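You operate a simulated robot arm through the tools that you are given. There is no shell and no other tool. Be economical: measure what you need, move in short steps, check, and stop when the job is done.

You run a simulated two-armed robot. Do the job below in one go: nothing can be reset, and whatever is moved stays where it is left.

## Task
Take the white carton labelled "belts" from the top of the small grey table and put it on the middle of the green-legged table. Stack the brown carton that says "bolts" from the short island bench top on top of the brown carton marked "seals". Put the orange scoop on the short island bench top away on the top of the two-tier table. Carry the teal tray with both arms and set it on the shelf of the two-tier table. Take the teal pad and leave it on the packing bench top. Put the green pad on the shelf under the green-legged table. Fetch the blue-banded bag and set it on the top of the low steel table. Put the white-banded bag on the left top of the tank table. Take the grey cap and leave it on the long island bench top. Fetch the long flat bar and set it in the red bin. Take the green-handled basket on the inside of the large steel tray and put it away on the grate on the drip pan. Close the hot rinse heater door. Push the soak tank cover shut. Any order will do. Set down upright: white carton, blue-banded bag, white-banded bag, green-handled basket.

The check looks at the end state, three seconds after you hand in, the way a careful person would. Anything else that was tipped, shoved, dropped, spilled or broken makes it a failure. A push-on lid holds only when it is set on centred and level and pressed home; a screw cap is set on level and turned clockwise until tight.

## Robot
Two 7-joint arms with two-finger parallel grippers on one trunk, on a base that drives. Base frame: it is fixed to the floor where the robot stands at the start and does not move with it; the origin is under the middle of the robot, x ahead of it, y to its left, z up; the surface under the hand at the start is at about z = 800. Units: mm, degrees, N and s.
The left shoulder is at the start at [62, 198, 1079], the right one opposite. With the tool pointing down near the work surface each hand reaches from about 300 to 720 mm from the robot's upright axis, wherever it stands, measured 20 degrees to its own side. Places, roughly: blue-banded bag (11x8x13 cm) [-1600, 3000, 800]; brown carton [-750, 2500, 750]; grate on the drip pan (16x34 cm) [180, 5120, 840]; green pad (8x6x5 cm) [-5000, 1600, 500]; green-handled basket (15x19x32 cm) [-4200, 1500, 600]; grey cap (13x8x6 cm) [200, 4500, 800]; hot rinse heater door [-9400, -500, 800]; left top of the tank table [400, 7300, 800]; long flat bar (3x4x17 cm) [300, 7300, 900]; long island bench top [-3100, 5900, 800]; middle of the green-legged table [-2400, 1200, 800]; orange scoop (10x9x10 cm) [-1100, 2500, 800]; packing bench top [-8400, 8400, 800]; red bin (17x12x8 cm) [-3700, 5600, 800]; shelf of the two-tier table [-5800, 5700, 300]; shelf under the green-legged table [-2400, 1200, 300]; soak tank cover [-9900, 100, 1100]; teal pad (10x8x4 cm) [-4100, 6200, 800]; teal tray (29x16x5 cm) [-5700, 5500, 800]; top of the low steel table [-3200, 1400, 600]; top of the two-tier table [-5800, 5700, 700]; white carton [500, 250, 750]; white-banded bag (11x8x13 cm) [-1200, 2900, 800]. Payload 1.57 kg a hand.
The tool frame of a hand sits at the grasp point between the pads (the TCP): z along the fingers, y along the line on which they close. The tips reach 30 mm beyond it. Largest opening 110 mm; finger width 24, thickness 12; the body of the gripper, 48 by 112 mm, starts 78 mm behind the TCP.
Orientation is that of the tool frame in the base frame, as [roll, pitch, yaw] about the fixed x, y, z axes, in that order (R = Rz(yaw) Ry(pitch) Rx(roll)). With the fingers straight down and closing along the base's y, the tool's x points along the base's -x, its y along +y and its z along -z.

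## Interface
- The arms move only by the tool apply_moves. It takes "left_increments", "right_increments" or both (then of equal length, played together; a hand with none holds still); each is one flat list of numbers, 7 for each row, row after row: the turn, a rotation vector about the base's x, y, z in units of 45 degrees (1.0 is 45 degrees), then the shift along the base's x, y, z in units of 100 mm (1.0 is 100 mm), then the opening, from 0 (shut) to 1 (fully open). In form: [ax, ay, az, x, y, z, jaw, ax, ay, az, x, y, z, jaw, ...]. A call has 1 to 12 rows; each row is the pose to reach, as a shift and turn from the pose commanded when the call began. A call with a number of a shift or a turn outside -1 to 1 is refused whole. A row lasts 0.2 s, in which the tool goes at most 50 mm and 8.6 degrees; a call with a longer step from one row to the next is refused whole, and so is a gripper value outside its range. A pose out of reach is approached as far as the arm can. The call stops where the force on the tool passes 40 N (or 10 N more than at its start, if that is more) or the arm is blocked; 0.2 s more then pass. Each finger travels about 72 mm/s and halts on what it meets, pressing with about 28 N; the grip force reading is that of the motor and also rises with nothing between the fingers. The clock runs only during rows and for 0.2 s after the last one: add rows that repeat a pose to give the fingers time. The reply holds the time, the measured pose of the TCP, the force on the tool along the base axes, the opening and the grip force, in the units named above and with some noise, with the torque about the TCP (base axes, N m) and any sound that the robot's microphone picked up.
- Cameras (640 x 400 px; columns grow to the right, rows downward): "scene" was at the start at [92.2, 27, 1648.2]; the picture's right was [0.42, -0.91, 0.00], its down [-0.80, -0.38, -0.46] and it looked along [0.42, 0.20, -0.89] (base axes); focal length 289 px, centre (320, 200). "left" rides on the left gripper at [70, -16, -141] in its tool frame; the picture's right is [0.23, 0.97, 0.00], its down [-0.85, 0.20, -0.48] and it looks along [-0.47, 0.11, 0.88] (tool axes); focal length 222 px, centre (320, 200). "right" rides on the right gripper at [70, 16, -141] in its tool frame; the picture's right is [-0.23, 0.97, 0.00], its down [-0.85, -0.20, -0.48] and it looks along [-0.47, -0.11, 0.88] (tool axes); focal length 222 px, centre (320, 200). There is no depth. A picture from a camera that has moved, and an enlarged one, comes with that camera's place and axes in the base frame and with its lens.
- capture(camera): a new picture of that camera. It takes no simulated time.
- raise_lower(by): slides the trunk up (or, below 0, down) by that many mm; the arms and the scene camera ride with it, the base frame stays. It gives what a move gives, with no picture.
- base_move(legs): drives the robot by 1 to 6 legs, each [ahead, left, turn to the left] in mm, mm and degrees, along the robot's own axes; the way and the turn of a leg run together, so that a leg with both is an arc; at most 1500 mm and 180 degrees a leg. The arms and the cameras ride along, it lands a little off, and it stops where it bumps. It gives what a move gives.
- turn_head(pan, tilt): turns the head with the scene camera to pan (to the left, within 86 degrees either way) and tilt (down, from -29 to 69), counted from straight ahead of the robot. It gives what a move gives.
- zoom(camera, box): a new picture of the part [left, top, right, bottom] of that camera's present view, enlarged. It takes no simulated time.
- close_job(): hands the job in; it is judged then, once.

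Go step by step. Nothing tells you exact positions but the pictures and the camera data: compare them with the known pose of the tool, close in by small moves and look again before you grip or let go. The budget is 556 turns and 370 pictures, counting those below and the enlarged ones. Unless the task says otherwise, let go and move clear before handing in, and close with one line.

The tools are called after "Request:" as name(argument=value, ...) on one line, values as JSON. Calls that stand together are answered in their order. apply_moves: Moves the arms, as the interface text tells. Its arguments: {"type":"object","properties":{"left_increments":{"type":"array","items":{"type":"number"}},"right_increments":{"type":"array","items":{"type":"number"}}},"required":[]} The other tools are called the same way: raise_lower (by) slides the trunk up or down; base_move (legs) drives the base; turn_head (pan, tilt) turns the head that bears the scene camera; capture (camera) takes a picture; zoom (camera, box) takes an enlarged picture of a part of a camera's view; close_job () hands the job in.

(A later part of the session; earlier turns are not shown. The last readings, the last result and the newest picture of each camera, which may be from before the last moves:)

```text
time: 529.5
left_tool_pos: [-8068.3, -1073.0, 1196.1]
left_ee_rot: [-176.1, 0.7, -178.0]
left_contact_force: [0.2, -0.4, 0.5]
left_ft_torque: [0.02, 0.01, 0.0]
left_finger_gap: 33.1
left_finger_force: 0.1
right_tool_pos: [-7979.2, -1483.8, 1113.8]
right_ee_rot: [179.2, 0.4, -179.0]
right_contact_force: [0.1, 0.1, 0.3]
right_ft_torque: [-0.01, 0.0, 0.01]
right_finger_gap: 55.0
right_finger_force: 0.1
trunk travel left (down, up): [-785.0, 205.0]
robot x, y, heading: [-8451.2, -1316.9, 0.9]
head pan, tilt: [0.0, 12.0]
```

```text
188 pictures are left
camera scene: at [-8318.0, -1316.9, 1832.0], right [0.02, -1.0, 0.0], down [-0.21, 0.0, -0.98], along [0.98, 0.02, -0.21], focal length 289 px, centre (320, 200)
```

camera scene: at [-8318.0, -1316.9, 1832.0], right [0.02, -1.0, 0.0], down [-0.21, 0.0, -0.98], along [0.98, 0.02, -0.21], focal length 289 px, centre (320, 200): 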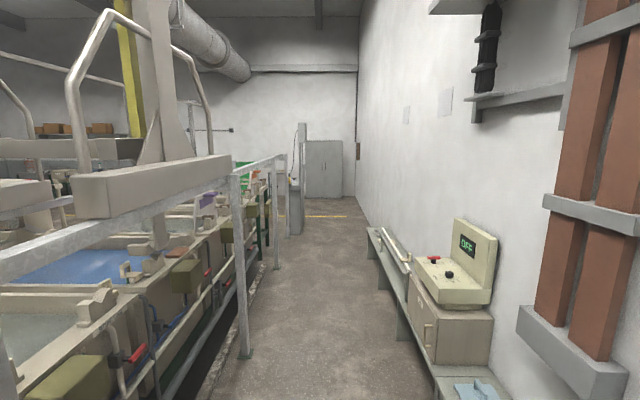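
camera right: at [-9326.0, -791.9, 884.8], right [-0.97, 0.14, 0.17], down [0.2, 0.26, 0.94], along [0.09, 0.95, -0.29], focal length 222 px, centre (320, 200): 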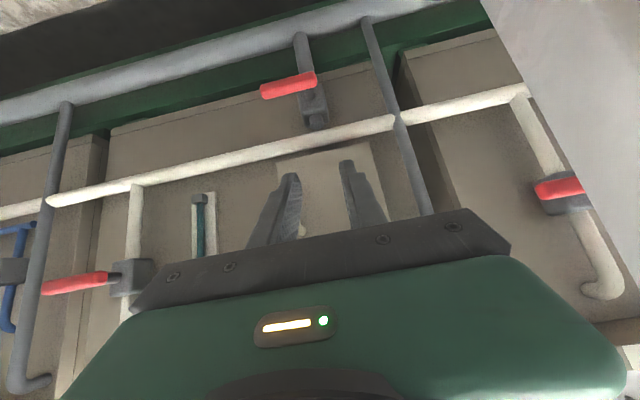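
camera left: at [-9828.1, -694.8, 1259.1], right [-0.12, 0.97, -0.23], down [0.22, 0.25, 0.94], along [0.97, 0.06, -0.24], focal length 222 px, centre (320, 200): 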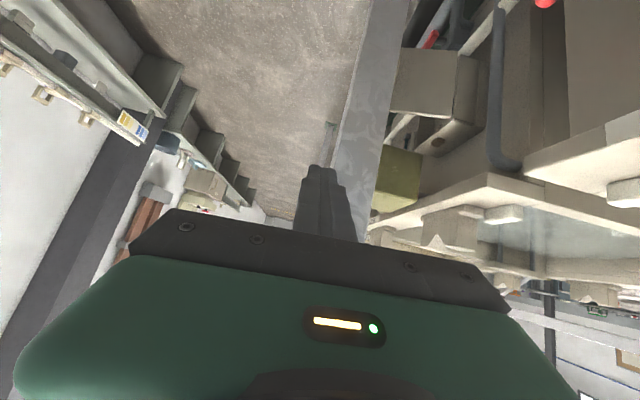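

The aisle is free. I drive east along it.

Request:
base_move(legs=[[1500, 0, -1], [1500, 0, 0], [1000, 0, 0]])

Request:
turn_head(pan=45, tilt=18)

Request:
capture(camera="scene")

Request:
turn_head(pan=0, tilt=18)

Request:
capture(camera="scene")

```text
time: 548.4
left_tool_pos: [-4135.2, -1003.7, 1197.8]
left_ee_rot: [-176.2, 0.7, -178.8]
left_contact_force: [0.2, -0.3, -0.1]
left_ft_torque: [0.01, 0.01, 0.01]
left_finger_gap: 33.0
left_finger_force: 0.0
right_tool_pos: [-4052.9, -1415.1, 1116.5]
right_ee_rot: [179.1, 0.4, 179.9]
right_contact_force: [-0.2, -0.6, -0.7]
right_ft_torque: [-0.01, 0.05, -0.01]
right_finger_gap: 54.8
right_finger_force: 0.0
trunk travel left (down, up): [-785.0, 205.0]
robot x, y, heading: [-4517.0, -1242.0, -0.2]
head pan, tilt: [0.0, 12.0]
```

```text
time: 549.5
left_tool_pos: [-4135.0, -1003.4, 1198.4]
left_ee_rot: [-176.1, 0.7, -178.8]
left_contact_force: [0.4, 0.2, 0.1]
left_ft_torque: [-0.01, -0.02, -0.01]
left_finger_gap: 33.0
left_finger_force: 0.0
right_tool_pos: [-4053.4, -1415.4, 1114.4]
right_ee_rot: [179.1, 0.4, -179.9]
right_contact_force: [-0.4, 0.4, 0.3]
right_ft_torque: [0.0, 0.0, -0.04]
right_finger_gap: 54.9
right_finger_force: 0.0
trunk travel left (down, up): [-785.0, 205.0]
robot x, y, heading: [-4519.6, -1242.7, -0.3]
head pan, tilt: [45.0, 18.0]
```

```text
187 pictures are left
camera scene: at [-4416.1, -1176.7, 1822.4], right [0.71, -0.71, 0.0], down [-0.22, -0.22, -0.95], along [0.67, 0.67, -0.31], focal length 289 px, centre (320, 200)
```

scene: 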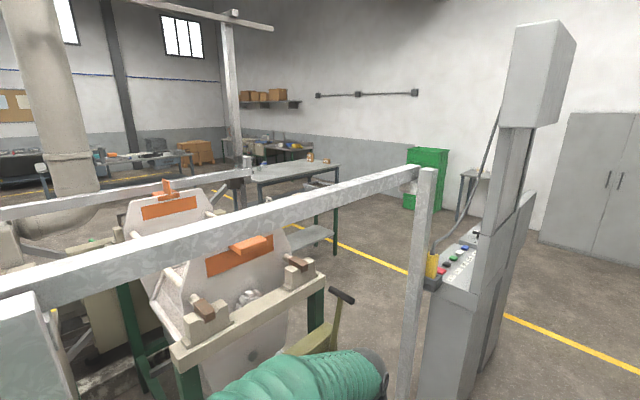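

```text
time: 550.6
left_tool_pos: [-4134.6, -1003.9, 1197.5]
left_ee_rot: [-176.1, 0.7, -178.9]
left_contact_force: [-0.4, -0.3, 0.2]
left_ft_torque: [0.01, 0.0, 0.01]
left_finger_gap: 33.0
left_finger_force: 0.1
right_tool_pos: [-4052.2, -1413.9, 1115.4]
right_ee_rot: [179.1, 0.3, -179.9]
right_contact_force: [-0.2, -0.7, -0.4]
right_ft_torque: [0.0, 0.03, 0.0]
right_finger_gap: 55.2
right_finger_force: 0.0
trunk travel left (down, up): [-785.0, 205.0]
robot x, y, heading: [-4515.6, -1240.2, -0.2]
head pan, tilt: [0.0, 18.0]
```

```text
186 pictures are left
camera scene: at [-4388.6, -1242.7, 1822.3], right [0.0, -1.0, 0.0], down [-0.31, 0.0, -0.95], along [0.95, 0.0, -0.31], focal length 289 px, centre (320, 200)
```

scene: 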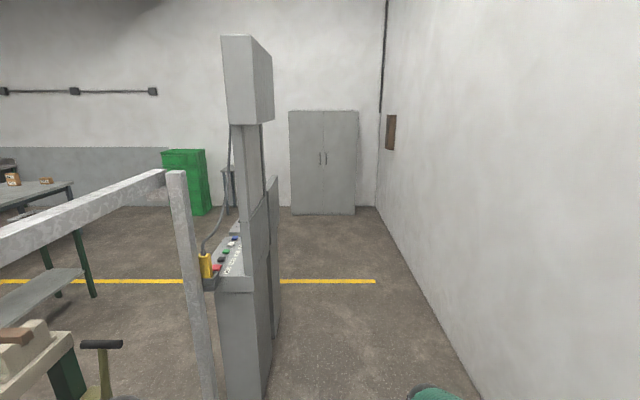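

Ahead is the control panel (x -3230..-2400, y≥-900), so I keep well to the right of it, then go north by x≈-1600 and round the short bench to fetch the blue-banded bag.

Request:
base_move(legs=[[0, -330, 0], [1500, 0, 0], [1400, 0, 0], [0, 0, 90]])

Request:
base_move(legs=[[1500, 0, 0], [1500, 0, 0], [350, 0, 0], [0, 1000, 0], [1500, 0, 0], [280, 0, 0]])

Request:
base_move(legs=[[0, 0, -180], [0, 1180, 0]])

Request:
turn_head(pan=-10, tilt=45)

Request:
capture(camera="scene")

Request:
capture(camera="right")

```text
time: 570.7
left_tool_pos: [-1825.2, -1133.0, 1196.5]
left_ee_rot: [-176.2, 0.7, -83.4]
left_contact_force: [-0.1, -0.6, -0.4]
left_ft_torque: [-0.02, 0.05, 0.0]
left_finger_gap: 32.6
left_finger_force: 0.1
right_tool_pos: [-1422.6, -1012.9, 1115.3]
right_ee_rot: [179.0, 0.2, -84.5]
right_contact_force: [-0.5, 0.5, 0.0]
right_ft_torque: [0.02, -0.05, -0.01]
right_finger_gap: 54.9
right_finger_force: 0.1
trunk travel left (down, up): [-785.0, 205.0]
robot x, y, heading: [-1550.6, -1491.5, 95.5]
head pan, tilt: [0.0, 18.0]
```

```text
time: 583.0
left_tool_pos: [-1984.9, 1427.3, 1200.5]
left_ee_rot: [-177.2, 0.6, -80.0]
left_contact_force: [0.3, 0.9, -0.6]
left_ft_torque: [-0.14, 0.1, 0.01]
left_finger_gap: 32.9
left_finger_force: 0.0
right_tool_pos: [-1592.6, 1570.2, 1109.9]
right_ee_rot: [178.1, 0.3, -81.0]
right_contact_force: [0.7, 0.6, -0.3]
right_ft_torque: [-0.05, 0.09, -0.01]
right_finger_gap: 55.1
right_finger_force: 0.2
trunk travel left (down, up): [-785.0, 205.0]
robot x, y, heading: [-1714.6, 1078.7, 98.9]
head pan, tilt: [0.0, 18.0]
stopped in leg 2: the robot was blocked; the commanded pose is now the measured one
```

```text
time: 584.0
left_tool_pos: [-1995.6, 1415.1, 1200.0]
left_ee_rot: [-176.3, 1.2, -81.0]
left_contact_force: [-1.2, 0.1, 1.1]
left_ft_torque: [0.03, -0.03, 0.04]
left_finger_gap: 32.9
left_finger_force: 0.1
right_tool_pos: [-1599.7, 1551.4, 1117.8]
right_ee_rot: [179.0, 0.8, -82.1]
right_contact_force: [-0.7, -0.2, -0.1]
right_ft_torque: [-0.02, -0.02, -0.02]
right_finger_gap: 55.1
right_finger_force: 0.1
trunk travel left (down, up): [-785.0, 205.0]
robot x, y, heading: [-1716.4, 1078.1, 97.6]
head pan, tilt: [0.0, 18.0]
stopped in leg 1: the robot was blocked; the commanded pose is now the measured one
```

```text
time: 585.0
left_tool_pos: [-1995.7, 1417.3, 1199.9]
left_ee_rot: [-176.3, 1.1, -81.2]
left_contact_force: [-0.5, 0.2, 0.0]
left_ft_torque: [0.0, -0.01, 0.02]
left_finger_gap: 33.0
left_finger_force: 0.1
right_tool_pos: [-1598.3, 1552.1, 1117.7]
right_ee_rot: [178.8, 0.8, -82.1]
right_contact_force: [-0.1, -0.2, -0.5]
right_ft_torque: [0.0, -0.02, 0.01]
right_finger_gap: 54.9
right_finger_force: 0.0
trunk travel left (down, up): [-785.0, 205.0]
robot x, y, heading: [-1714.6, 1072.2, 97.6]
head pan, tilt: [-10.0, 45.0]
```

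```text
185 pictures are left
camera scene: at [-1714.9, 1188.2, 1780.6], right [1.0, -0.04, 0.0], down [-0.03, -0.71, -0.71], along [0.03, 0.71, -0.71], focal length 289 px, centre (320, 200)
```

scene: 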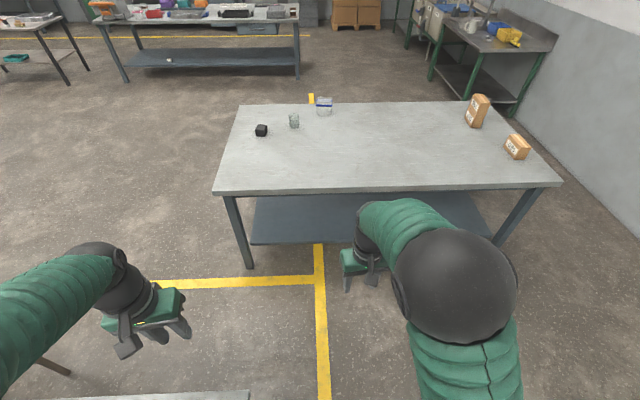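

```text
184 pictures are left
camera right: at [-1602.3, 1479.8, 1258.3], right [-1.0, 0.09, 0.02], down [0.09, 0.87, 0.49], along [0.02, 0.49, -0.87], focal length 222 px, centre (320, 200)
```

right: 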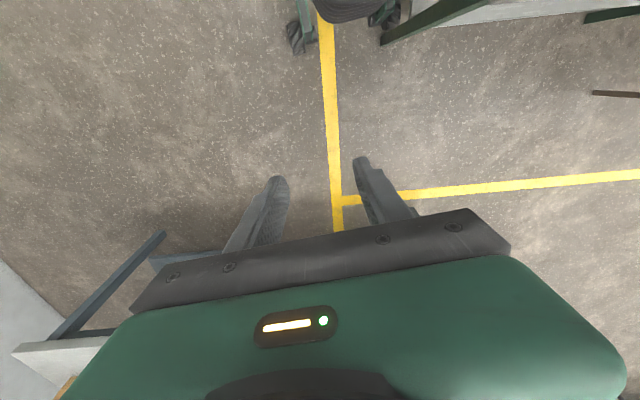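

I bumped lightly beside the green-legged table because the heading was off. I move right, away from it, straighten, and check the table.

Request:
base_move(legs=[[0, -250, 0], [0, 0, -7.6]])

Request:
turn_head(pan=80, tilt=40)

Request:
capture(camera="scene")

```text
time: 587.4
left_tool_pos: [-1691.3, 1485.0, 1201.3]
left_ee_rot: [-176.5, 1.1, -89.1]
left_contact_force: [-0.4, 0.4, -0.8]
left_ft_torque: [-0.02, 0.02, -0.02]
left_finger_gap: 32.9
left_finger_force: 0.0
right_tool_pos: [-1278.9, 1565.4, 1117.5]
right_ee_rot: [178.5, 0.8, -90.1]
right_contact_force: [0.3, 0.9, -0.1]
right_ft_torque: [-0.03, 0.0, -0.01]
right_finger_gap: 54.8
right_finger_force: 0.0
trunk travel left (down, up): [-785.0, 205.0]
robot x, y, heading: [-1461.2, 1107.3, 89.6]
head pan, tilt: [-10.0, 45.0]
```

```text
time: 589.0
left_tool_pos: [-1693.6, 1482.9, 1199.4]
left_ee_rot: [-176.4, 1.2, -89.2]
left_contact_force: [0.3, -1.4, -1.2]
left_ft_torque: [0.0, 0.03, -0.01]
left_finger_gap: 32.8
left_finger_force: 0.0
right_tool_pos: [-1281.6, 1566.0, 1117.5]
right_ee_rot: [178.6, 0.9, -90.2]
right_contact_force: [0.4, 0.3, 1.2]
right_ft_torque: [-0.01, 0.02, 0.0]
right_finger_gap: 55.0
right_finger_force: 0.1
trunk travel left (down, up): [-785.0, 205.0]
robot x, y, heading: [-1465.6, 1112.7, 89.6]
head pan, tilt: [80.0, 40.0]
```

```text
183 pictures are left
camera scene: at [-1542.2, 1156.0, 1788.0], right [0.18, 0.98, 0.0], down [0.63, -0.12, -0.77], along [-0.75, 0.14, -0.64], focal length 289 px, centre (320, 200)
```

scene: 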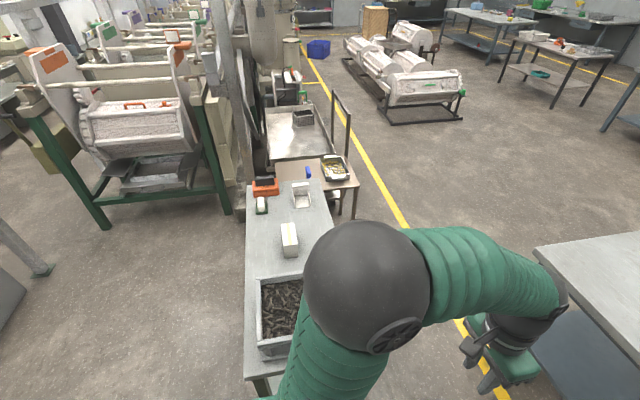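

The table and the carton are fine. I now also recognise the low steel table (with the pan) and the large steel tray with the basket. On to the blue-banded bag, by the west end of the short bench.

Request:
base_move(legs=[[680, 0, 0.4], [0, 1150, 0]])

Request:
base_move(legs=[[1450, 0, 0], [320, 0, 0]])

Request:
base_move(legs=[[0, 0, -180]])

```text
time: 598.0
left_tool_pos: [-2836.6, 2114.6, 1201.3]
left_ee_rot: [-176.3, 1.0, -87.8]
left_contact_force: [-0.3, 0.2, 0.2]
left_ft_torque: [0.0, 0.03, 0.03]
left_finger_gap: 33.2
left_finger_force: 0.0
right_tool_pos: [-2425.7, 2204.5, 1117.0]
right_ee_rot: [178.7, 0.9, -88.8]
right_contact_force: [0.6, -0.3, -0.3]
right_ft_torque: [-0.01, 0.01, -0.01]
right_finger_gap: 54.9
right_finger_force: 0.1
trunk travel left (down, up): [-785.0, 205.0]
robot x, y, heading: [-2595.7, 1743.3, 91.1]
head pan, tilt: [80.0, 40.0]
```

```text
time: 607.0
left_tool_pos: [-2812.1, 3895.9, 1201.8]
left_ee_rot: [-176.3, 1.3, -90.2]
left_contact_force: [0.6, 0.3, 0.1]
left_ft_torque: [0.01, 0.01, 0.0]
left_finger_gap: 33.0
left_finger_force: 0.1
right_tool_pos: [-2399.8, 3969.6, 1119.8]
right_ee_rot: [178.9, 1.0, -91.3]
right_contact_force: [-0.1, -0.6, 0.3]
right_ft_torque: [0.0, 0.0, -0.05]
right_finger_gap: 55.0
right_finger_force: 0.0
trunk travel left (down, up): [-785.0, 205.0]
robot x, y, heading: [-2590.0, 3518.9, 88.5]
head pan, tilt: [80.0, 40.0]
```

```text
time: 614.5
left_tool_pos: [-2327.5, 3165.3, 1202.0]
left_ee_rot: [-176.3, 1.3, 95.4]
left_contact_force: [0.6, -0.5, -0.6]
left_ft_torque: [-0.01, -0.01, 0.01]
left_finger_gap: 32.9
left_finger_force: 0.1
right_tool_pos: [-2730.1, 3052.2, 1118.4]
right_ee_rot: [178.8, 0.9, 94.4]
right_contact_force: [-0.6, -1.2, 0.2]
right_ft_torque: [0.0, 0.01, -0.01]
right_finger_gap: 54.9
right_finger_force: 0.0
trunk travel left (down, up): [-785.0, 205.0]
robot x, y, heading: [-2587.9, 3518.8, -85.9]
head pan, tilt: [80.0, 40.0]
```

Request:
base_move(legs=[[0, 0, -4.1], [0, 1180, 0]])

Request:
turn_head(pan=-10, tilt=50)

Request:
capture(camera="scene")

Request:
capture(camera="right")

```text
time: 621.0
left_tool_pos: [-1178.5, 3145.8, 1200.7]
left_ee_rot: [-176.4, 1.1, 91.0]
left_contact_force: [-0.7, -0.4, 0.5]
left_ft_torque: [0.04, 0.04, 0.01]
left_finger_gap: 33.2
left_finger_force: 0.0
right_tool_pos: [-1588.9, 3063.4, 1118.6]
right_ee_rot: [178.8, 1.0, 89.9]
right_contact_force: [0.3, -0.3, -0.8]
right_ft_torque: [0.01, -0.03, 0.0]
right_finger_gap: 54.9
right_finger_force: 0.1
trunk travel left (down, up): [-785.0, 205.0]
robot x, y, heading: [-1414.3, 3518.0, -90.3]
head pan, tilt: [80.0, 40.0]
```

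```text
time: 622.6
left_tool_pos: [-1177.0, 3146.6, 1200.8]
left_ee_rot: [-176.4, 1.4, 91.0]
left_contact_force: [0.0, -0.2, 0.3]
left_ft_torque: [0.01, -0.03, -0.02]
left_finger_gap: 33.0
left_finger_force: 0.0
right_tool_pos: [-1588.2, 3063.2, 1118.7]
right_ee_rot: [178.9, 1.0, 89.9]
right_contact_force: [-0.4, 0.8, -0.1]
right_ft_torque: [0.01, -0.01, -0.03]
right_finger_gap: 54.8
right_finger_force: 0.1
trunk travel left (down, up): [-785.0, 205.0]
robot x, y, heading: [-1407.6, 3516.0, -90.2]
head pan, tilt: [-10.0, 50.0]
```

```text
182 pictures are left
camera scene: at [-1421.5, 3407.5, 1773.6], right [-0.98, 0.18, 0.0], down [0.14, 0.76, -0.64], along [-0.11, -0.63, -0.77], focal length 289 px, centre (320, 200)
```

scene: 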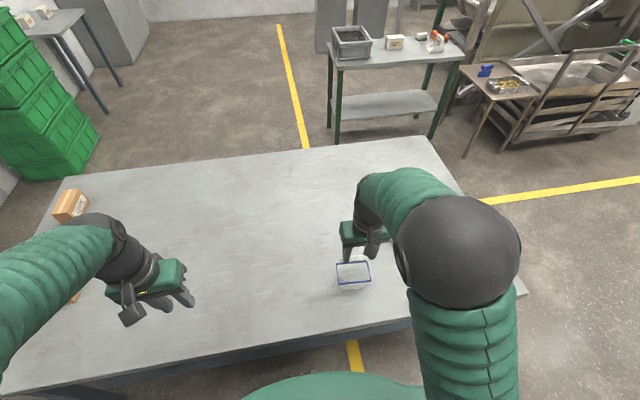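

```text
181 pictures are left
camera right: at [-1573.9, 3135.5, 1259.6], right [0.97, -0.23, 0.02], down [-0.21, -0.85, 0.49], along [-0.09, -0.48, -0.87], focal length 222 px, centre (320, 200)
```

right: 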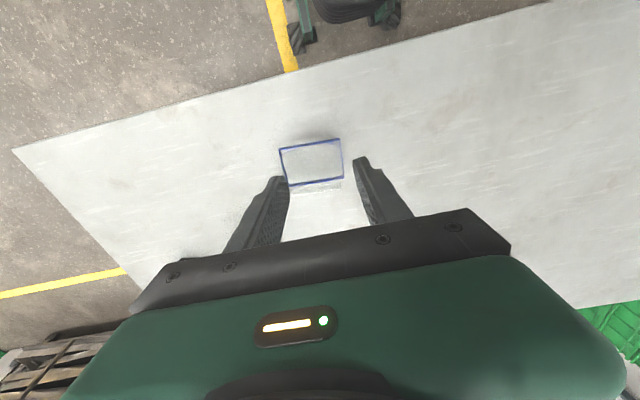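

The blue-banded bag: band centre about (-1608, 3005), turned -5°. I turn the right hand by +85° above it and lower.

Request:
apply_moves(right_increments=[0, 0, 0.17, -0.03, -0.1, 0, 1, 0, 0, 0.34, -0.07, -0.2, 0, 1, 0, 0, 0.51, -0.1, -0.3, 0, 1, 0, 0, 0.68, -0.14, -0.4, 0, 1, 0, 0, 0.85, -0.17, -0.5, 0, 1, 0, 0, 1, -0.2, -0.58, 0, 1])

Request:
apply_moves(right_increments=[0, 0, 0.17, 0, 0, 0, 1, 0, 0, 0.34, 0, 0, 0, 1, 0, 0, 0.51, 0, 0, -0.1, 1, 0, 0, 0.68, 0, 0, -0.3, 1, 0, 0, 0.85, 0, 0, -0.6, 1, 0, 0, 0.89, 0, 0, -1, 1])

Request:
capture(camera="right")

Request:
zoom(camera="scene", box=[290, 190, 430, 300])

```text
time: 624.0
left_tool_pos: [-1176.8, 3146.1, 1200.2]
left_ee_rot: [-176.4, 1.3, 91.0]
left_contact_force: [-0.2, 0.1, -0.4]
left_ft_torque: [0.0, -0.05, -0.02]
left_finger_gap: 32.9
left_finger_force: 0.1
right_tool_pos: [-1608.3, 3004.2, 1119.6]
right_ee_rot: [178.7, 0.9, 135.2]
right_contact_force: [0.1, -0.6, 0.5]
right_ft_torque: [-0.01, 0.02, 0.01]
right_finger_gap: 110.0
right_finger_force: 0.1
trunk travel left (down, up): [-785.0, 205.0]
robot x, y, heading: [-1410.2, 3517.2, -90.1]
head pan, tilt: [-10.0, 50.0]
```

```text
time: 625.4
left_tool_pos: [-1177.5, 3144.7, 1201.1]
left_ee_rot: [-176.3, 1.2, 91.1]
left_contact_force: [0.0, 0.3, 0.6]
left_ft_torque: [-0.01, 0.0, -0.01]
left_finger_gap: 33.0
left_finger_force: 0.0
right_tool_pos: [-1607.7, 3004.3, 1018.9]
right_ee_rot: [178.7, 1.0, 175.1]
right_contact_force: [0.5, -0.1, 0.3]
right_ft_torque: [0.04, 0.03, -0.01]
right_finger_gap: 110.0
right_finger_force: 0.1
trunk travel left (down, up): [-785.0, 205.0]
robot x, y, heading: [-1409.6, 3520.4, -90.0]
head pan, tilt: [-10.0, 50.0]
```

```text
180 pictures are left
camera right: at [-1678.4, 3024.1, 1159.2], right [0.31, 0.95, 0.03], down [0.83, -0.28, 0.49], along [0.47, -0.13, -0.87], focal length 222 px, centre (320, 200)
```

right: 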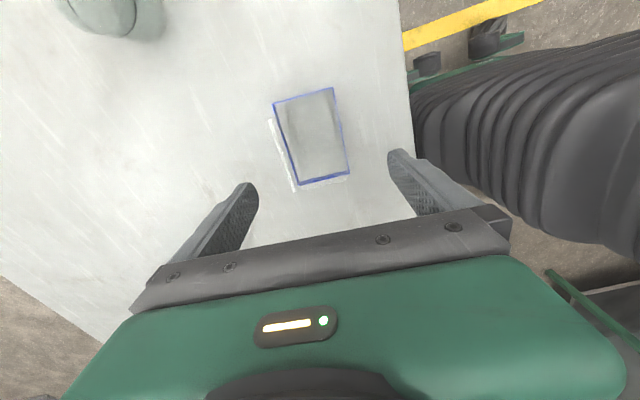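

```text
3.64 times, centred on (360, 245) of scene
camera zoom: at [-1422.7, 3404.9, 1773.4], right [-0.98, 0.18, 0.0], down [0.14, 0.76, -0.64], along [-0.11, -0.63, -0.77], focal length 1049 px, centre (174, 36)
```

zoom: 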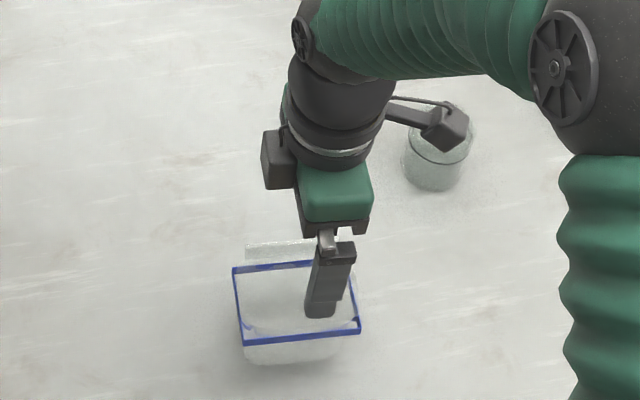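

Request:
apply_moves(right_increments=[0, 0, 0, -0.04, -0.02, -0.4, 1, 0, 0, 0, -0.08, -0.02, -0.8, 1, 0, 0, 0, -0.08, -0.02, -0.9, 1])

Request:
capture(camera="right")

```text
time: 626.2
left_tool_pos: [-1177.5, 3146.2, 1202.6]
left_ee_rot: [-176.4, 1.3, 91.0]
left_contact_force: [0.0, 0.1, 1.0]
left_ft_torque: [-0.02, 0.02, -0.01]
left_finger_gap: 32.9
left_finger_force: 0.1
right_tool_pos: [-1617.6, 3005.0, 927.6]
right_ee_rot: [178.9, 0.9, 175.0]
right_contact_force: [-0.9, 0.5, 0.2]
right_ft_torque: [0.01, -0.05, 0.05]
right_finger_gap: 110.0
right_finger_force: 0.1
trunk travel left (down, up): [-785.0, 205.0]
robot x, y, heading: [-1409.7, 3517.6, -90.3]
head pan, tilt: [-10.0, 50.0]
```

```text
178 pictures are left
camera right: at [-1688.6, 3023.9, 1068.1], right [0.31, 0.95, 0.02], down [0.82, -0.28, 0.49], along [0.47, -0.13, -0.87], focal length 222 px, centre (320, 200)
```

right: 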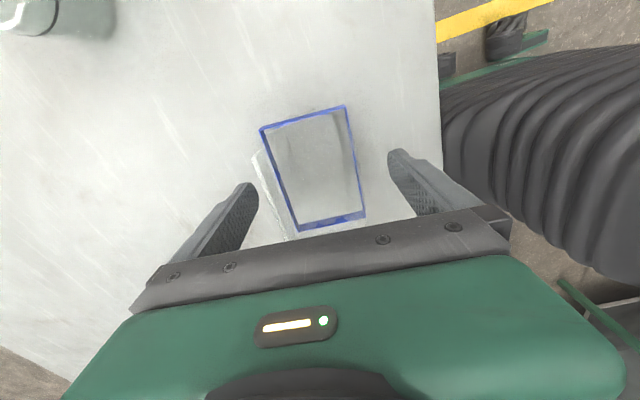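

Request:
apply_moves(right_increments=[0, 0, 0, 0, 0, -0.2, 1, 0, 0, 0, 0, 0, -0.37, 1, 0, 0, 0, 0, 0, -0.37, 0.6, 0, 0, 0, 0, 0, -0.37, 0.3, 0, 0, 0, 0, 0, -0.37, 0, 0, 0, 0, 0, 0, -0.37, 0, 0, 0, 0, 0, 0, -0.2, 0, 0, 0, 0, 0, 0, 0.1, 0, 0, 0, 0, 0, 0, 0.5, 0, 0, 0, 0, 0, 0, 0.9, 0])

Request:
apply_moves(right_increments=[0, 0, 0, 0, 0.1, 0.45, 0, 0, 0, 0, 0, 0.3, 0.8, 0, 0, 0, 0, 0, 0.6, 1, 0, 0, 0, 0, 0, 1, 1, 0])

Request:
capture(camera="right")

```text
time: 628.4
left_tool_pos: [-1176.2, 3147.0, 1201.3]
left_ee_rot: [-176.3, 1.3, 91.0]
left_contact_force: [0.1, -0.4, -0.1]
left_ft_torque: [-0.02, 0.0, 0.02]
left_finger_gap: 33.1
left_finger_force: 0.1
right_tool_pos: [-1614.6, 3006.4, 1019.2]
right_ee_rot: [178.8, 1.0, 174.9]
right_contact_force: [-0.9, 0.7, -0.6]
right_ft_torque: [0.0, 0.03, 0.02]
right_finger_gap: 74.2
right_finger_force: 27.5
trunk travel left (down, up): [-785.0, 205.0]
robot x, y, heading: [-1405.0, 3516.2, -90.4]
head pan, tilt: [-10.0, 50.0]
```

```text
time: 629.4
left_tool_pos: [-1176.3, 3147.6, 1202.0]
left_ee_rot: [-176.3, 1.5, 91.0]
left_contact_force: [0.5, -0.5, 0.4]
left_ft_torque: [-0.01, 0.0, 0.03]
left_finger_gap: 32.8
left_finger_force: 0.1
right_tool_pos: [-1614.0, 3106.6, 1118.8]
right_ee_rot: [178.8, 1.0, 175.0]
right_contact_force: [0.1, -0.1, -0.7]
right_ft_torque: [-0.02, -0.01, 0.0]
right_finger_gap: 74.1
right_finger_force: 28.5
trunk travel left (down, up): [-785.0, 205.0]
robot x, y, heading: [-1410.9, 3519.4, -90.2]
head pan, tilt: [-10.0, 50.0]
```

```text
177 pictures are left
camera right: at [-1684.8, 3125.6, 1261.1], right [0.31, 0.95, 0.02], down [0.83, -0.28, 0.49], along [0.47, -0.13, -0.87], focal length 222 px, centre (320, 200)
```

right: 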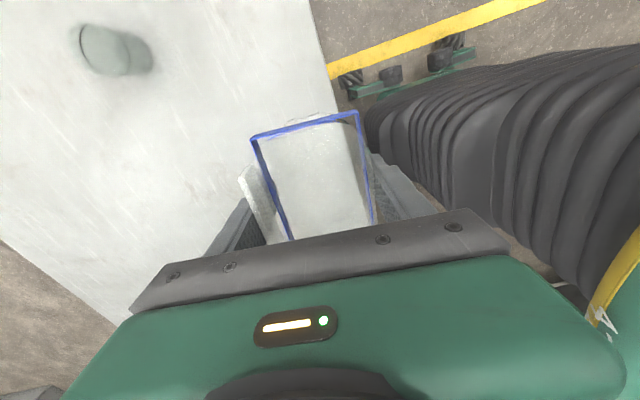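

The bag is held. I drive to the +y side of the low steel table.

Request:
base_move(legs=[[0, -1450, 0], [0, -200, 0], [1250, 0, 0]])

Request:
turn_head(pan=-10, tilt=40)

Request:
capture(camera="scene")

```text
time: 643.7
left_tool_pos: [-2767.7, 1914.7, 1201.7]
left_ee_rot: [-176.3, 1.3, 94.3]
left_contact_force: [0.0, -0.6, -0.7]
left_ft_torque: [-0.03, 0.0, 0.0]
left_finger_gap: 33.0
left_finger_force: 0.1
right_tool_pos: [-3202.9, 1849.1, 1120.0]
right_ee_rot: [178.7, 1.1, 178.3]
right_contact_force: [0.0, 0.3, -1.8]
right_ft_torque: [0.03, 0.01, 0.04]
right_finger_gap: 73.9
right_finger_force: 28.3
trunk travel left (down, up): [-785.0, 205.0]
robot x, y, heading: [-3018.7, 2272.8, -86.8]
head pan, tilt: [-10.0, 50.0]
```

```text
time: 644.4
left_tool_pos: [-2767.5, 1914.5, 1201.6]
left_ee_rot: [-176.4, 1.2, 94.4]
left_contact_force: [0.0, 0.4, -0.1]
left_ft_torque: [0.04, 0.01, 0.01]
left_finger_gap: 33.0
left_finger_force: 0.1
right_tool_pos: [-3203.2, 1847.2, 1120.2]
right_ee_rot: [178.8, 1.0, 178.4]
right_contact_force: [-0.5, -0.9, 0.5]
right_ft_torque: [-0.04, 0.0, -0.02]
right_finger_gap: 74.0
right_finger_force: 27.9
trunk travel left (down, up): [-785.0, 205.0]
robot x, y, heading: [-3026.2, 2270.8, -86.9]
head pan, tilt: [-10.0, 40.0]
```

```text
176 pictures are left
camera scene: at [-3028.8, 2152.8, 1787.7], right [-0.99, 0.12, 0.0], down [0.08, 0.64, -0.76], along [-0.09, -0.76, -0.64], focal length 289 px, centre (320, 200)
```

scene: 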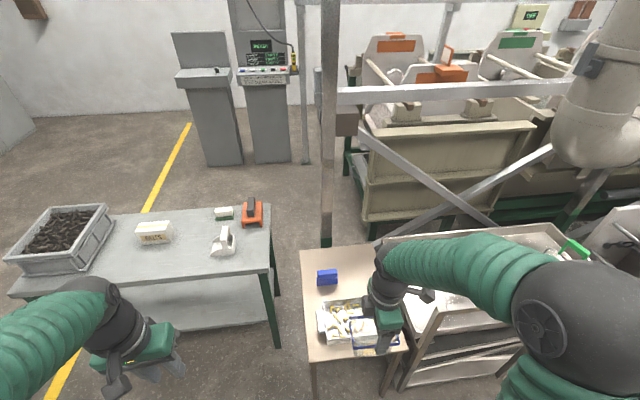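

The low steel table spans x -3450..-3035, y 1140..1700; a free place behind the pan is about (-3300, 1395). I straighten, come closer and lower the trunk.

Request:
base_move(legs=[[0, 0, -3.1], [240, -95, 0]])

Request:
apply_moves(right_increments=[0, 0, 0, 0, -0.4, 0, 0, 0, 0, 0, 0, -0.8, 0, 0, 0, 0, 0, 0, -1, 0, 0])

Request:
apply_moves(right_increments=[0, 0, 0, 0, -0.4, 0, 0, 0, 0, 0, 0, -0.8, 0, 0, 0, 0, 0, 0, -1, 0, 0])

Request:
raise_lower(by=-280)

Request:
turn_head(pan=-10, tilt=50)

Request:
capture(camera="scene")

Request:
capture(camera="right")

```text
time: 646.7
left_tool_pos: [-2879.6, 1661.7, 1202.5]
left_ee_rot: [-176.3, 1.4, 91.3]
left_contact_force: [0.0, 0.0, -0.8]
left_ft_torque: [0.0, 0.0, -0.03]
left_finger_gap: 33.0
left_finger_force: 0.0
right_tool_pos: [-3317.4, 1617.3, 1120.8]
right_ee_rot: [179.1, 1.0, 175.2]
right_contact_force: [0.5, 0.6, 0.5]
right_ft_torque: [-0.02, 0.02, -0.01]
right_finger_gap: 73.9
right_finger_force: 28.4
trunk travel left (down, up): [-785.0, 205.0]
robot x, y, heading: [-3117.2, 2028.7, -89.9]
head pan, tilt: [-10.0, 40.0]
```

```text
time: 647.5
left_tool_pos: [-2880.9, 1657.8, 1200.8]
left_ee_rot: [-176.3, 1.3, 91.3]
left_contact_force: [0.7, -0.7, 0.6]
left_ft_torque: [0.02, -0.04, 0.02]
left_finger_gap: 33.0
left_finger_force: 0.0
right_tool_pos: [-3319.1, 1511.4, 1120.3]
right_ee_rot: [178.8, 1.0, 175.3]
right_contact_force: [0.0, -0.3, -0.3]
right_ft_torque: [0.07, 0.0, -0.01]
right_finger_gap: 74.0
right_finger_force: 27.9
trunk travel left (down, up): [-785.0, 205.0]
robot x, y, heading: [-3113.0, 2029.7, -89.7]
head pan, tilt: [-10.0, 40.0]
```

```text
time: 648.3
left_tool_pos: [-2881.3, 1658.1, 1202.6]
left_ee_rot: [-176.2, 1.4, 91.3]
left_contact_force: [0.2, 0.2, 0.2]
left_ft_torque: [-0.04, -0.02, 0.02]
left_finger_gap: 33.0
left_finger_force: 0.2
right_tool_pos: [-3320.1, 1415.8, 1121.9]
right_ee_rot: [178.9, 1.0, 175.3]
right_contact_force: [0.6, -0.2, -0.5]
right_ft_torque: [-0.01, 0.0, 0.02]
right_finger_gap: 73.9
right_finger_force: 28.2
trunk travel left (down, up): [-785.0, 205.0]
robot x, y, heading: [-3116.6, 2026.4, -89.9]
head pan, tilt: [-10.0, 40.0]
```

```text
time: 651.1
left_tool_pos: [-2880.7, 1660.2, 921.5]
left_ee_rot: [-176.3, 1.3, 91.3]
left_contact_force: [0.8, -0.1, -0.1]
left_ft_torque: [0.0, 0.0, 0.0]
left_finger_gap: 33.2
left_finger_force: 0.1
right_tool_pos: [-3318.9, 1417.6, 840.5]
right_ee_rot: [178.7, 1.0, 175.4]
right_contact_force: [-0.2, 0.1, -0.7]
right_ft_torque: [0.0, -0.01, -0.04]
right_finger_gap: 74.0
right_finger_force: 27.7
trunk travel left (down, up): [-505.0, 485.0]
robot x, y, heading: [-3116.0, 2027.2, -89.8]
head pan, tilt: [-10.0, 40.0]
```

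```text
time: 651.8
left_tool_pos: [-2882.2, 1659.6, 921.2]
left_ee_rot: [-176.4, 1.3, 91.3]
left_contact_force: [0.3, -0.2, -0.1]
left_ft_torque: [0.02, -0.02, -0.02]
left_finger_gap: 32.6
left_finger_force: 0.0
right_tool_pos: [-3318.8, 1416.9, 841.6]
right_ee_rot: [178.8, 1.1, 175.4]
right_contact_force: [-0.5, 0.0, -0.1]
right_ft_torque: [-0.03, 0.02, 0.02]
right_finger_gap: 73.9
right_finger_force: 28.1
trunk travel left (down, up): [-505.0, 485.0]
robot x, y, heading: [-3118.2, 2024.0, -89.9]
head pan, tilt: [-10.0, 50.0]
```

```text
175 pictures are left
camera scene: at [-3127.7, 1917.6, 1493.5], right [-0.99, 0.17, 0.0], down [0.13, 0.76, -0.64], along [-0.11, -0.63, -0.77], focal length 289 px, centre (320, 200)
```

scene: 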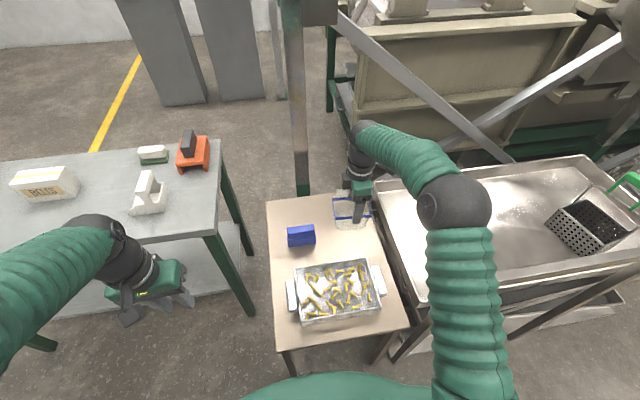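

```text
174 pictures are left
camera right: at [-3389.8, 1435.7, 981.8], right [0.31, 0.95, 0.02], down [0.83, -0.28, 0.49], along [0.47, -0.13, -0.87], focal length 222 px, centre (320, 200)
```

right: 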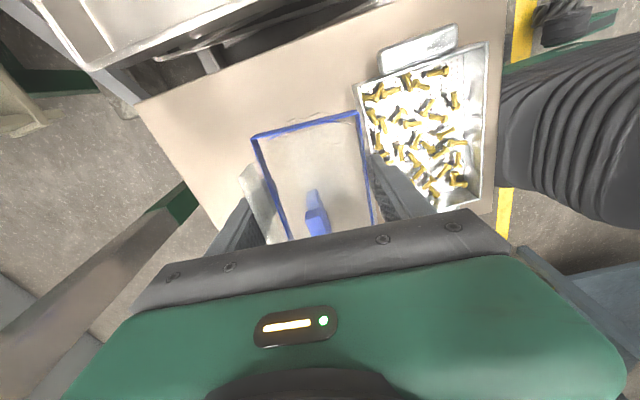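

The bag hangs over the free spot. I lower it.

Request:
apply_moves(right_increments=[0, 0, 0, 0.05, -0.1, -0.35, 0, 0, 0, 0, 0.05, -0.1, -0.7, 0, 0, 0, 0, 0.05, -0.1, -1, 0])

Request:
apply_moves(right_increments=[0, 0, 0, 0, 0, -0.1, 0, 0, 0, 0, 0, 0, -0.18, 0, 0, 0, 0, 0, 0, -0.26, 0, 0, 0, 0, 0, 0, -0.33, 0, 0, 0, 0, 0, 0, -0.4, 0])

Request:
zoom(camera="scene", box=[260, 160, 420, 290])

```text
time: 652.6
left_tool_pos: [-2880.9, 1658.9, 922.1]
left_ee_rot: [-176.3, 1.3, 91.3]
left_contact_force: [0.3, -0.6, 0.9]
left_ft_torque: [0.03, 0.02, 0.01]
left_finger_gap: 32.9
left_finger_force: 0.1
right_tool_pos: [-3313.6, 1404.9, 741.3]
right_ee_rot: [179.0, 1.0, 175.4]
right_contact_force: [0.8, -0.2, -0.4]
right_ft_torque: [0.01, 0.0, 0.03]
right_finger_gap: 73.9
right_finger_force: 27.8
trunk travel left (down, up): [-505.0, 485.0]
robot x, y, heading: [-3118.6, 2025.9, -89.9]
head pan, tilt: [-10.0, 50.0]
```

```text
time: 653.8
left_tool_pos: [-2880.3, 1660.1, 921.2]
left_ee_rot: [-176.2, 1.3, 91.3]
left_contact_force: [0.2, 0.6, 0.3]
left_ft_torque: [0.04, -0.01, 0.0]
left_finger_gap: 32.9
left_finger_force: 0.0
right_tool_pos: [-3313.9, 1407.3, 701.6]
right_ee_rot: [178.7, 1.0, 175.3]
right_contact_force: [-0.1, 0.6, -1.4]
right_ft_torque: [-0.01, 0.02, 0.03]
right_finger_gap: 73.9
right_finger_force: 28.3
trunk travel left (down, up): [-505.0, 485.0]
robot x, y, heading: [-3113.4, 2031.0, -89.8]
head pan, tilt: [-10.0, 50.0]
```

```text
3.08 times, centred on (340, 225) of scene
camera zoom: at [-3127.7, 1917.4, 1493.5], right [-0.99, 0.17, 0.0], down [0.13, 0.76, -0.64], along [-0.11, -0.63, -0.77], focal length 888 px, centre (258, 123)
```

zoom: 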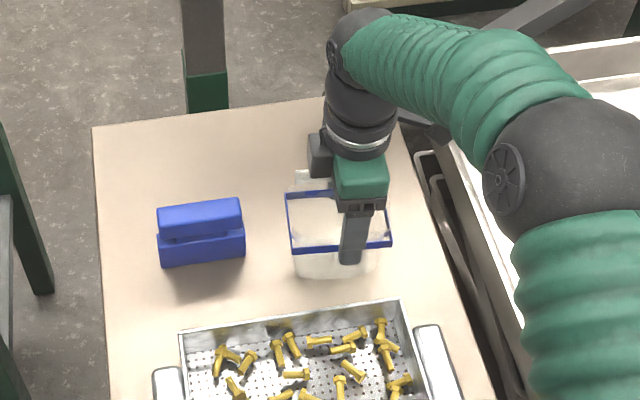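

Request:
apply_moves(right_increments=[0, 0, 0, 0, 0, -0.05, 0, 0, 0, 0, 0, 0, -0.1, 0, 0, 0, 0, 0, 0, -0.15, 0])

```text
time: 654.6
left_tool_pos: [-2880.2, 1661.2, 922.8]
left_ee_rot: [-176.3, 1.5, 91.3]
left_contact_force: [1.0, -0.2, 0.1]
left_ft_torque: [0.0, -0.01, -0.02]
left_finger_gap: 33.1
left_finger_force: 0.0
right_tool_pos: [-3313.6, 1408.4, 689.6]
right_ee_rot: [179.1, 1.0, 175.3]
right_contact_force: [-1.4, 1.9, 18.0]
right_ft_torque: [0.27, -0.26, 0.0]
right_finger_gap: 74.2
right_finger_force: 27.8
trunk travel left (down, up): [-505.0, 485.0]
robot x, y, heading: [-3116.9, 2026.5, -89.8]
head pan, tilt: [-10.0, 50.0]
```

Contact. I release and rise.

Request:
apply_moves(right_increments=[0, 0, 0, 0, 0, 0.03, 0, 0, 0, 0, 0, 0, 0.03, 0.8, 0, 0, 0, 0, 0, 0.03, 1, 0, 0, 0, 0, 0, 0.03, 1, 0, 0, 0, 0, 0, 0.35, 1, 0, 0, 0, 0, 0, 0.7, 1, 0, 0, 0, 0, 0, 1, 1])

Request:
apply_moves(right_increments=[0, 0, 0, 0, 0, 0.45, 1, 0, 0, 0, 0, 0.2, 0.9, 1, 0, 0, 0, 0, 0.6, 1, 1, 0, 0, 0, 0, 1, 1, 1])

Request:
zoom(camera="scene", box=[260, 160, 420, 290])

Request:
turn_head(pan=-50, tilt=35)

Request:
capture(camera="scene")

```text
time: 656.2
left_tool_pos: [-2882.3, 1658.5, 922.2]
left_ee_rot: [-176.3, 1.3, 91.3]
left_contact_force: [-0.3, 0.1, 0.5]
left_ft_torque: [-0.01, -0.03, -0.01]
left_finger_gap: 33.0
left_finger_force: 0.1
right_tool_pos: [-3314.3, 1405.2, 784.9]
right_ee_rot: [178.8, 1.0, 175.3]
right_contact_force: [0.9, 0.4, 0.6]
right_ft_torque: [0.0, -0.04, 0.03]
right_finger_gap: 110.2
right_finger_force: 0.1
trunk travel left (down, up): [-505.0, 485.0]
robot x, y, heading: [-3116.7, 2026.6, -89.8]
head pan, tilt: [-10.0, 50.0]
```

```text
time: 657.2
left_tool_pos: [-2880.3, 1661.0, 922.1]
left_ee_rot: [-176.3, 1.4, 91.2]
left_contact_force: [1.4, 0.0, -0.1]
left_ft_torque: [-0.01, -0.03, 0.01]
left_finger_gap: 33.0
left_finger_force: 0.1
right_tool_pos: [-3314.9, 1507.0, 889.4]
right_ee_rot: [178.9, 1.0, 175.3]
right_contact_force: [-0.2, -0.4, 0.5]
right_ft_torque: [-0.04, 0.0, -0.01]
right_finger_gap: 110.1
right_finger_force: 0.0
trunk travel left (down, up): [-505.0, 485.0]
robot x, y, heading: [-3111.5, 2030.5, -90.0]
head pan, tilt: [-10.0, 50.0]
```

```text
3.08 times, centred on (340, 225) of scene
camera zoom: at [-3127.5, 1920.2, 1493.7], right [-0.99, 0.17, 0.0], down [0.13, 0.76, -0.64], along [-0.11, -0.63, -0.77], focal length 888 px, centre (258, 123)
```

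zoom: 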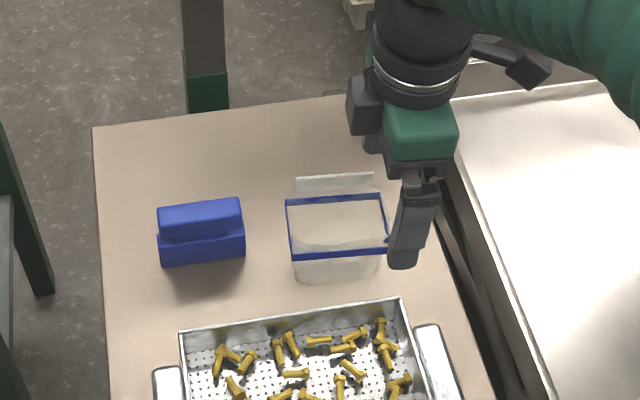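

```text
time: 658.3
left_tool_pos: [-2881.3, 1658.7, 922.0]
left_ee_rot: [-176.3, 1.3, 91.3]
left_contact_force: [0.6, 0.6, 0.0]
left_ft_torque: [-0.01, -0.02, -0.01]
left_finger_gap: 33.0
left_finger_force: 0.1
right_tool_pos: [-3315.0, 1505.7, 888.5]
right_ee_rot: [178.9, 1.0, 175.4]
right_contact_force: [0.5, 0.2, 0.5]
right_ft_torque: [0.02, -0.02, 0.0]
right_finger_gap: 110.0
right_finger_force: 0.0
trunk travel left (down, up): [-505.0, 485.0]
robot x, y, heading: [-3114.9, 2027.7, -89.8]
head pan, tilt: [-50.0, 35.0]
```

```text
171 pictures are left
camera scene: at [-3181.8, 1937.4, 1515.3], right [-0.64, 0.76, 0.0], down [0.44, 0.37, -0.82], along [-0.63, -0.53, -0.57], focal length 289 px, centre (320, 200)
```

scene: 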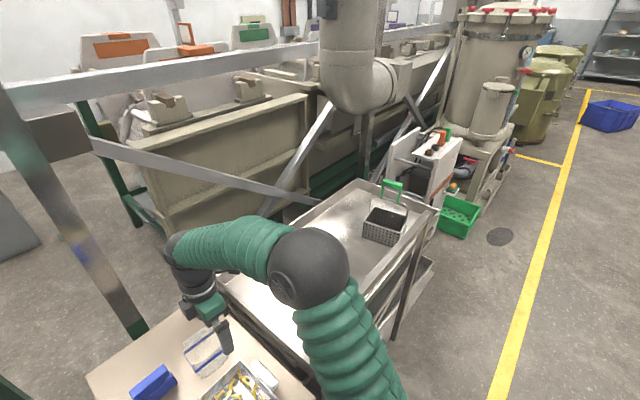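

The bag stands on the low steel table. I zoom towards the basket and where the green pad should be.

Request:
zoom(camera="scene", box=[330, 110, 530, 270])

```text
2.50 times, centred on (430, 190) of scene
camera zoom: at [-3181.8, 1937.4, 1515.3], right [-0.64, 0.76, 0.0], down [0.44, 0.37, -0.82], along [-0.63, -0.53, -0.57], focal length 721 px, centre (45, 225)
```

zoom: 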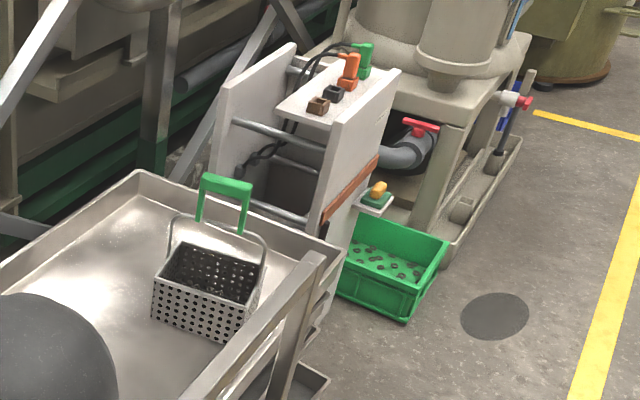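

The green pad sits on a small bracket at about (-4958, 1559, 500). I drive over to face it.

Request:
base_move(legs=[[-380, 0, 0], [0, -1450, 0], [0, -200, 0]])

Request:
turn_head(pan=-5, tilt=42)

Request:
capture(camera="scene")

```text
time: 668.6
left_tool_pos: [-4521.7, 2046.9, 920.3]
left_ee_rot: [-176.1, 1.3, 90.0]
left_contact_force: [-0.5, 0.6, -0.7]
left_ft_torque: [0.02, 0.01, 0.02]
left_finger_gap: 33.0
left_finger_force: 0.0
right_tool_pos: [-4960.2, 1903.6, 889.3]
right_ee_rot: [179.0, 0.7, 173.9]
right_contact_force: [0.5, 0.4, -0.2]
right_ft_torque: [0.03, 0.0, -0.04]
right_finger_gap: 109.9
right_finger_force: 0.1
trunk travel left (down, up): [-505.0, 485.0]
robot x, y, heading: [-4752.1, 2422.7, -91.5]
head pan, tilt: [-50.0, 35.0]
```

```text
time: 669.7
left_tool_pos: [-4527.7, 2046.6, 923.2]
left_ee_rot: [-176.5, 1.4, 90.1]
left_contact_force: [0.1, 0.0, 1.0]
left_ft_torque: [0.01, 0.01, -0.03]
left_finger_gap: 33.0
left_finger_force: 0.1
right_tool_pos: [-4964.4, 1904.4, 888.9]
right_ee_rot: [178.9, 1.1, 173.9]
right_contact_force: [-0.4, 0.1, 0.1]
right_ft_torque: [0.01, 0.01, -0.01]
right_finger_gap: 110.1
right_finger_force: 0.1
trunk travel left (down, up): [-505.0, 485.0]
robot x, y, heading: [-4753.1, 2419.9, -91.1]
head pan, tilt: [-5.0, 42.0]
```

```text
169 pictures are left
camera scene: at [-4762.0, 2303.6, 1504.7], right [-0.99, 0.11, 0.0], down [0.07, 0.67, -0.74], along [-0.08, -0.74, -0.67], focal length 289 px, centre (320, 200)
```

scene: 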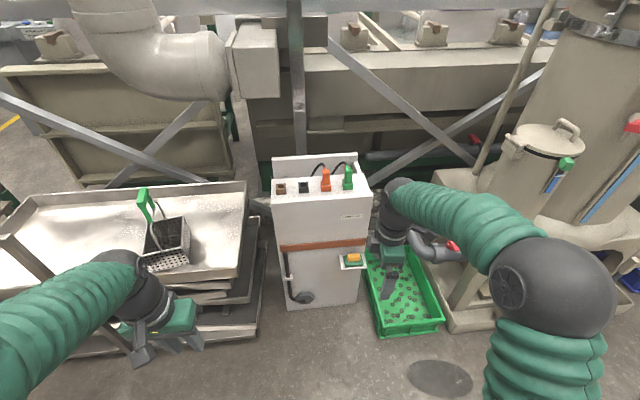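

Request:
zoom(camera="scene", box=[320, 230, 400, 290])

Request:
zoom(camera="scene", box=[120, 170, 270, 290])

```text
6.67 times, centred on (360, 260) of scene
camera zoom: at [-4762.0, 2303.6, 1504.7], right [-0.99, 0.11, 0.0], down [0.07, 0.67, -0.74], along [-0.08, -0.74, -0.67], focal length 1924 px, centre (53, -200)
```

zoom: 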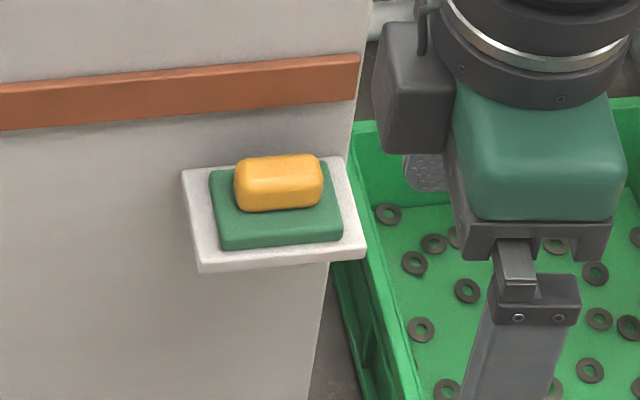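

```text
3.33 times, centred on (195, 230) of scene
camera zoom: at [-4762.0, 2303.6, 1504.7], right [-0.99, 0.11, 0.0], down [0.07, 0.67, -0.74], along [-0.08, -0.74, -0.67], focal length 962 px, centre (737, 100)
```

zoom: 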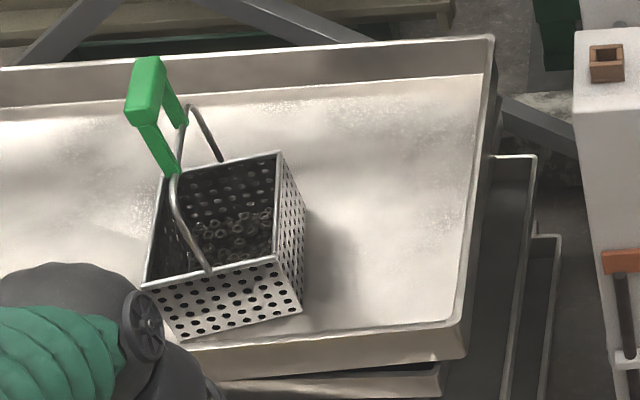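

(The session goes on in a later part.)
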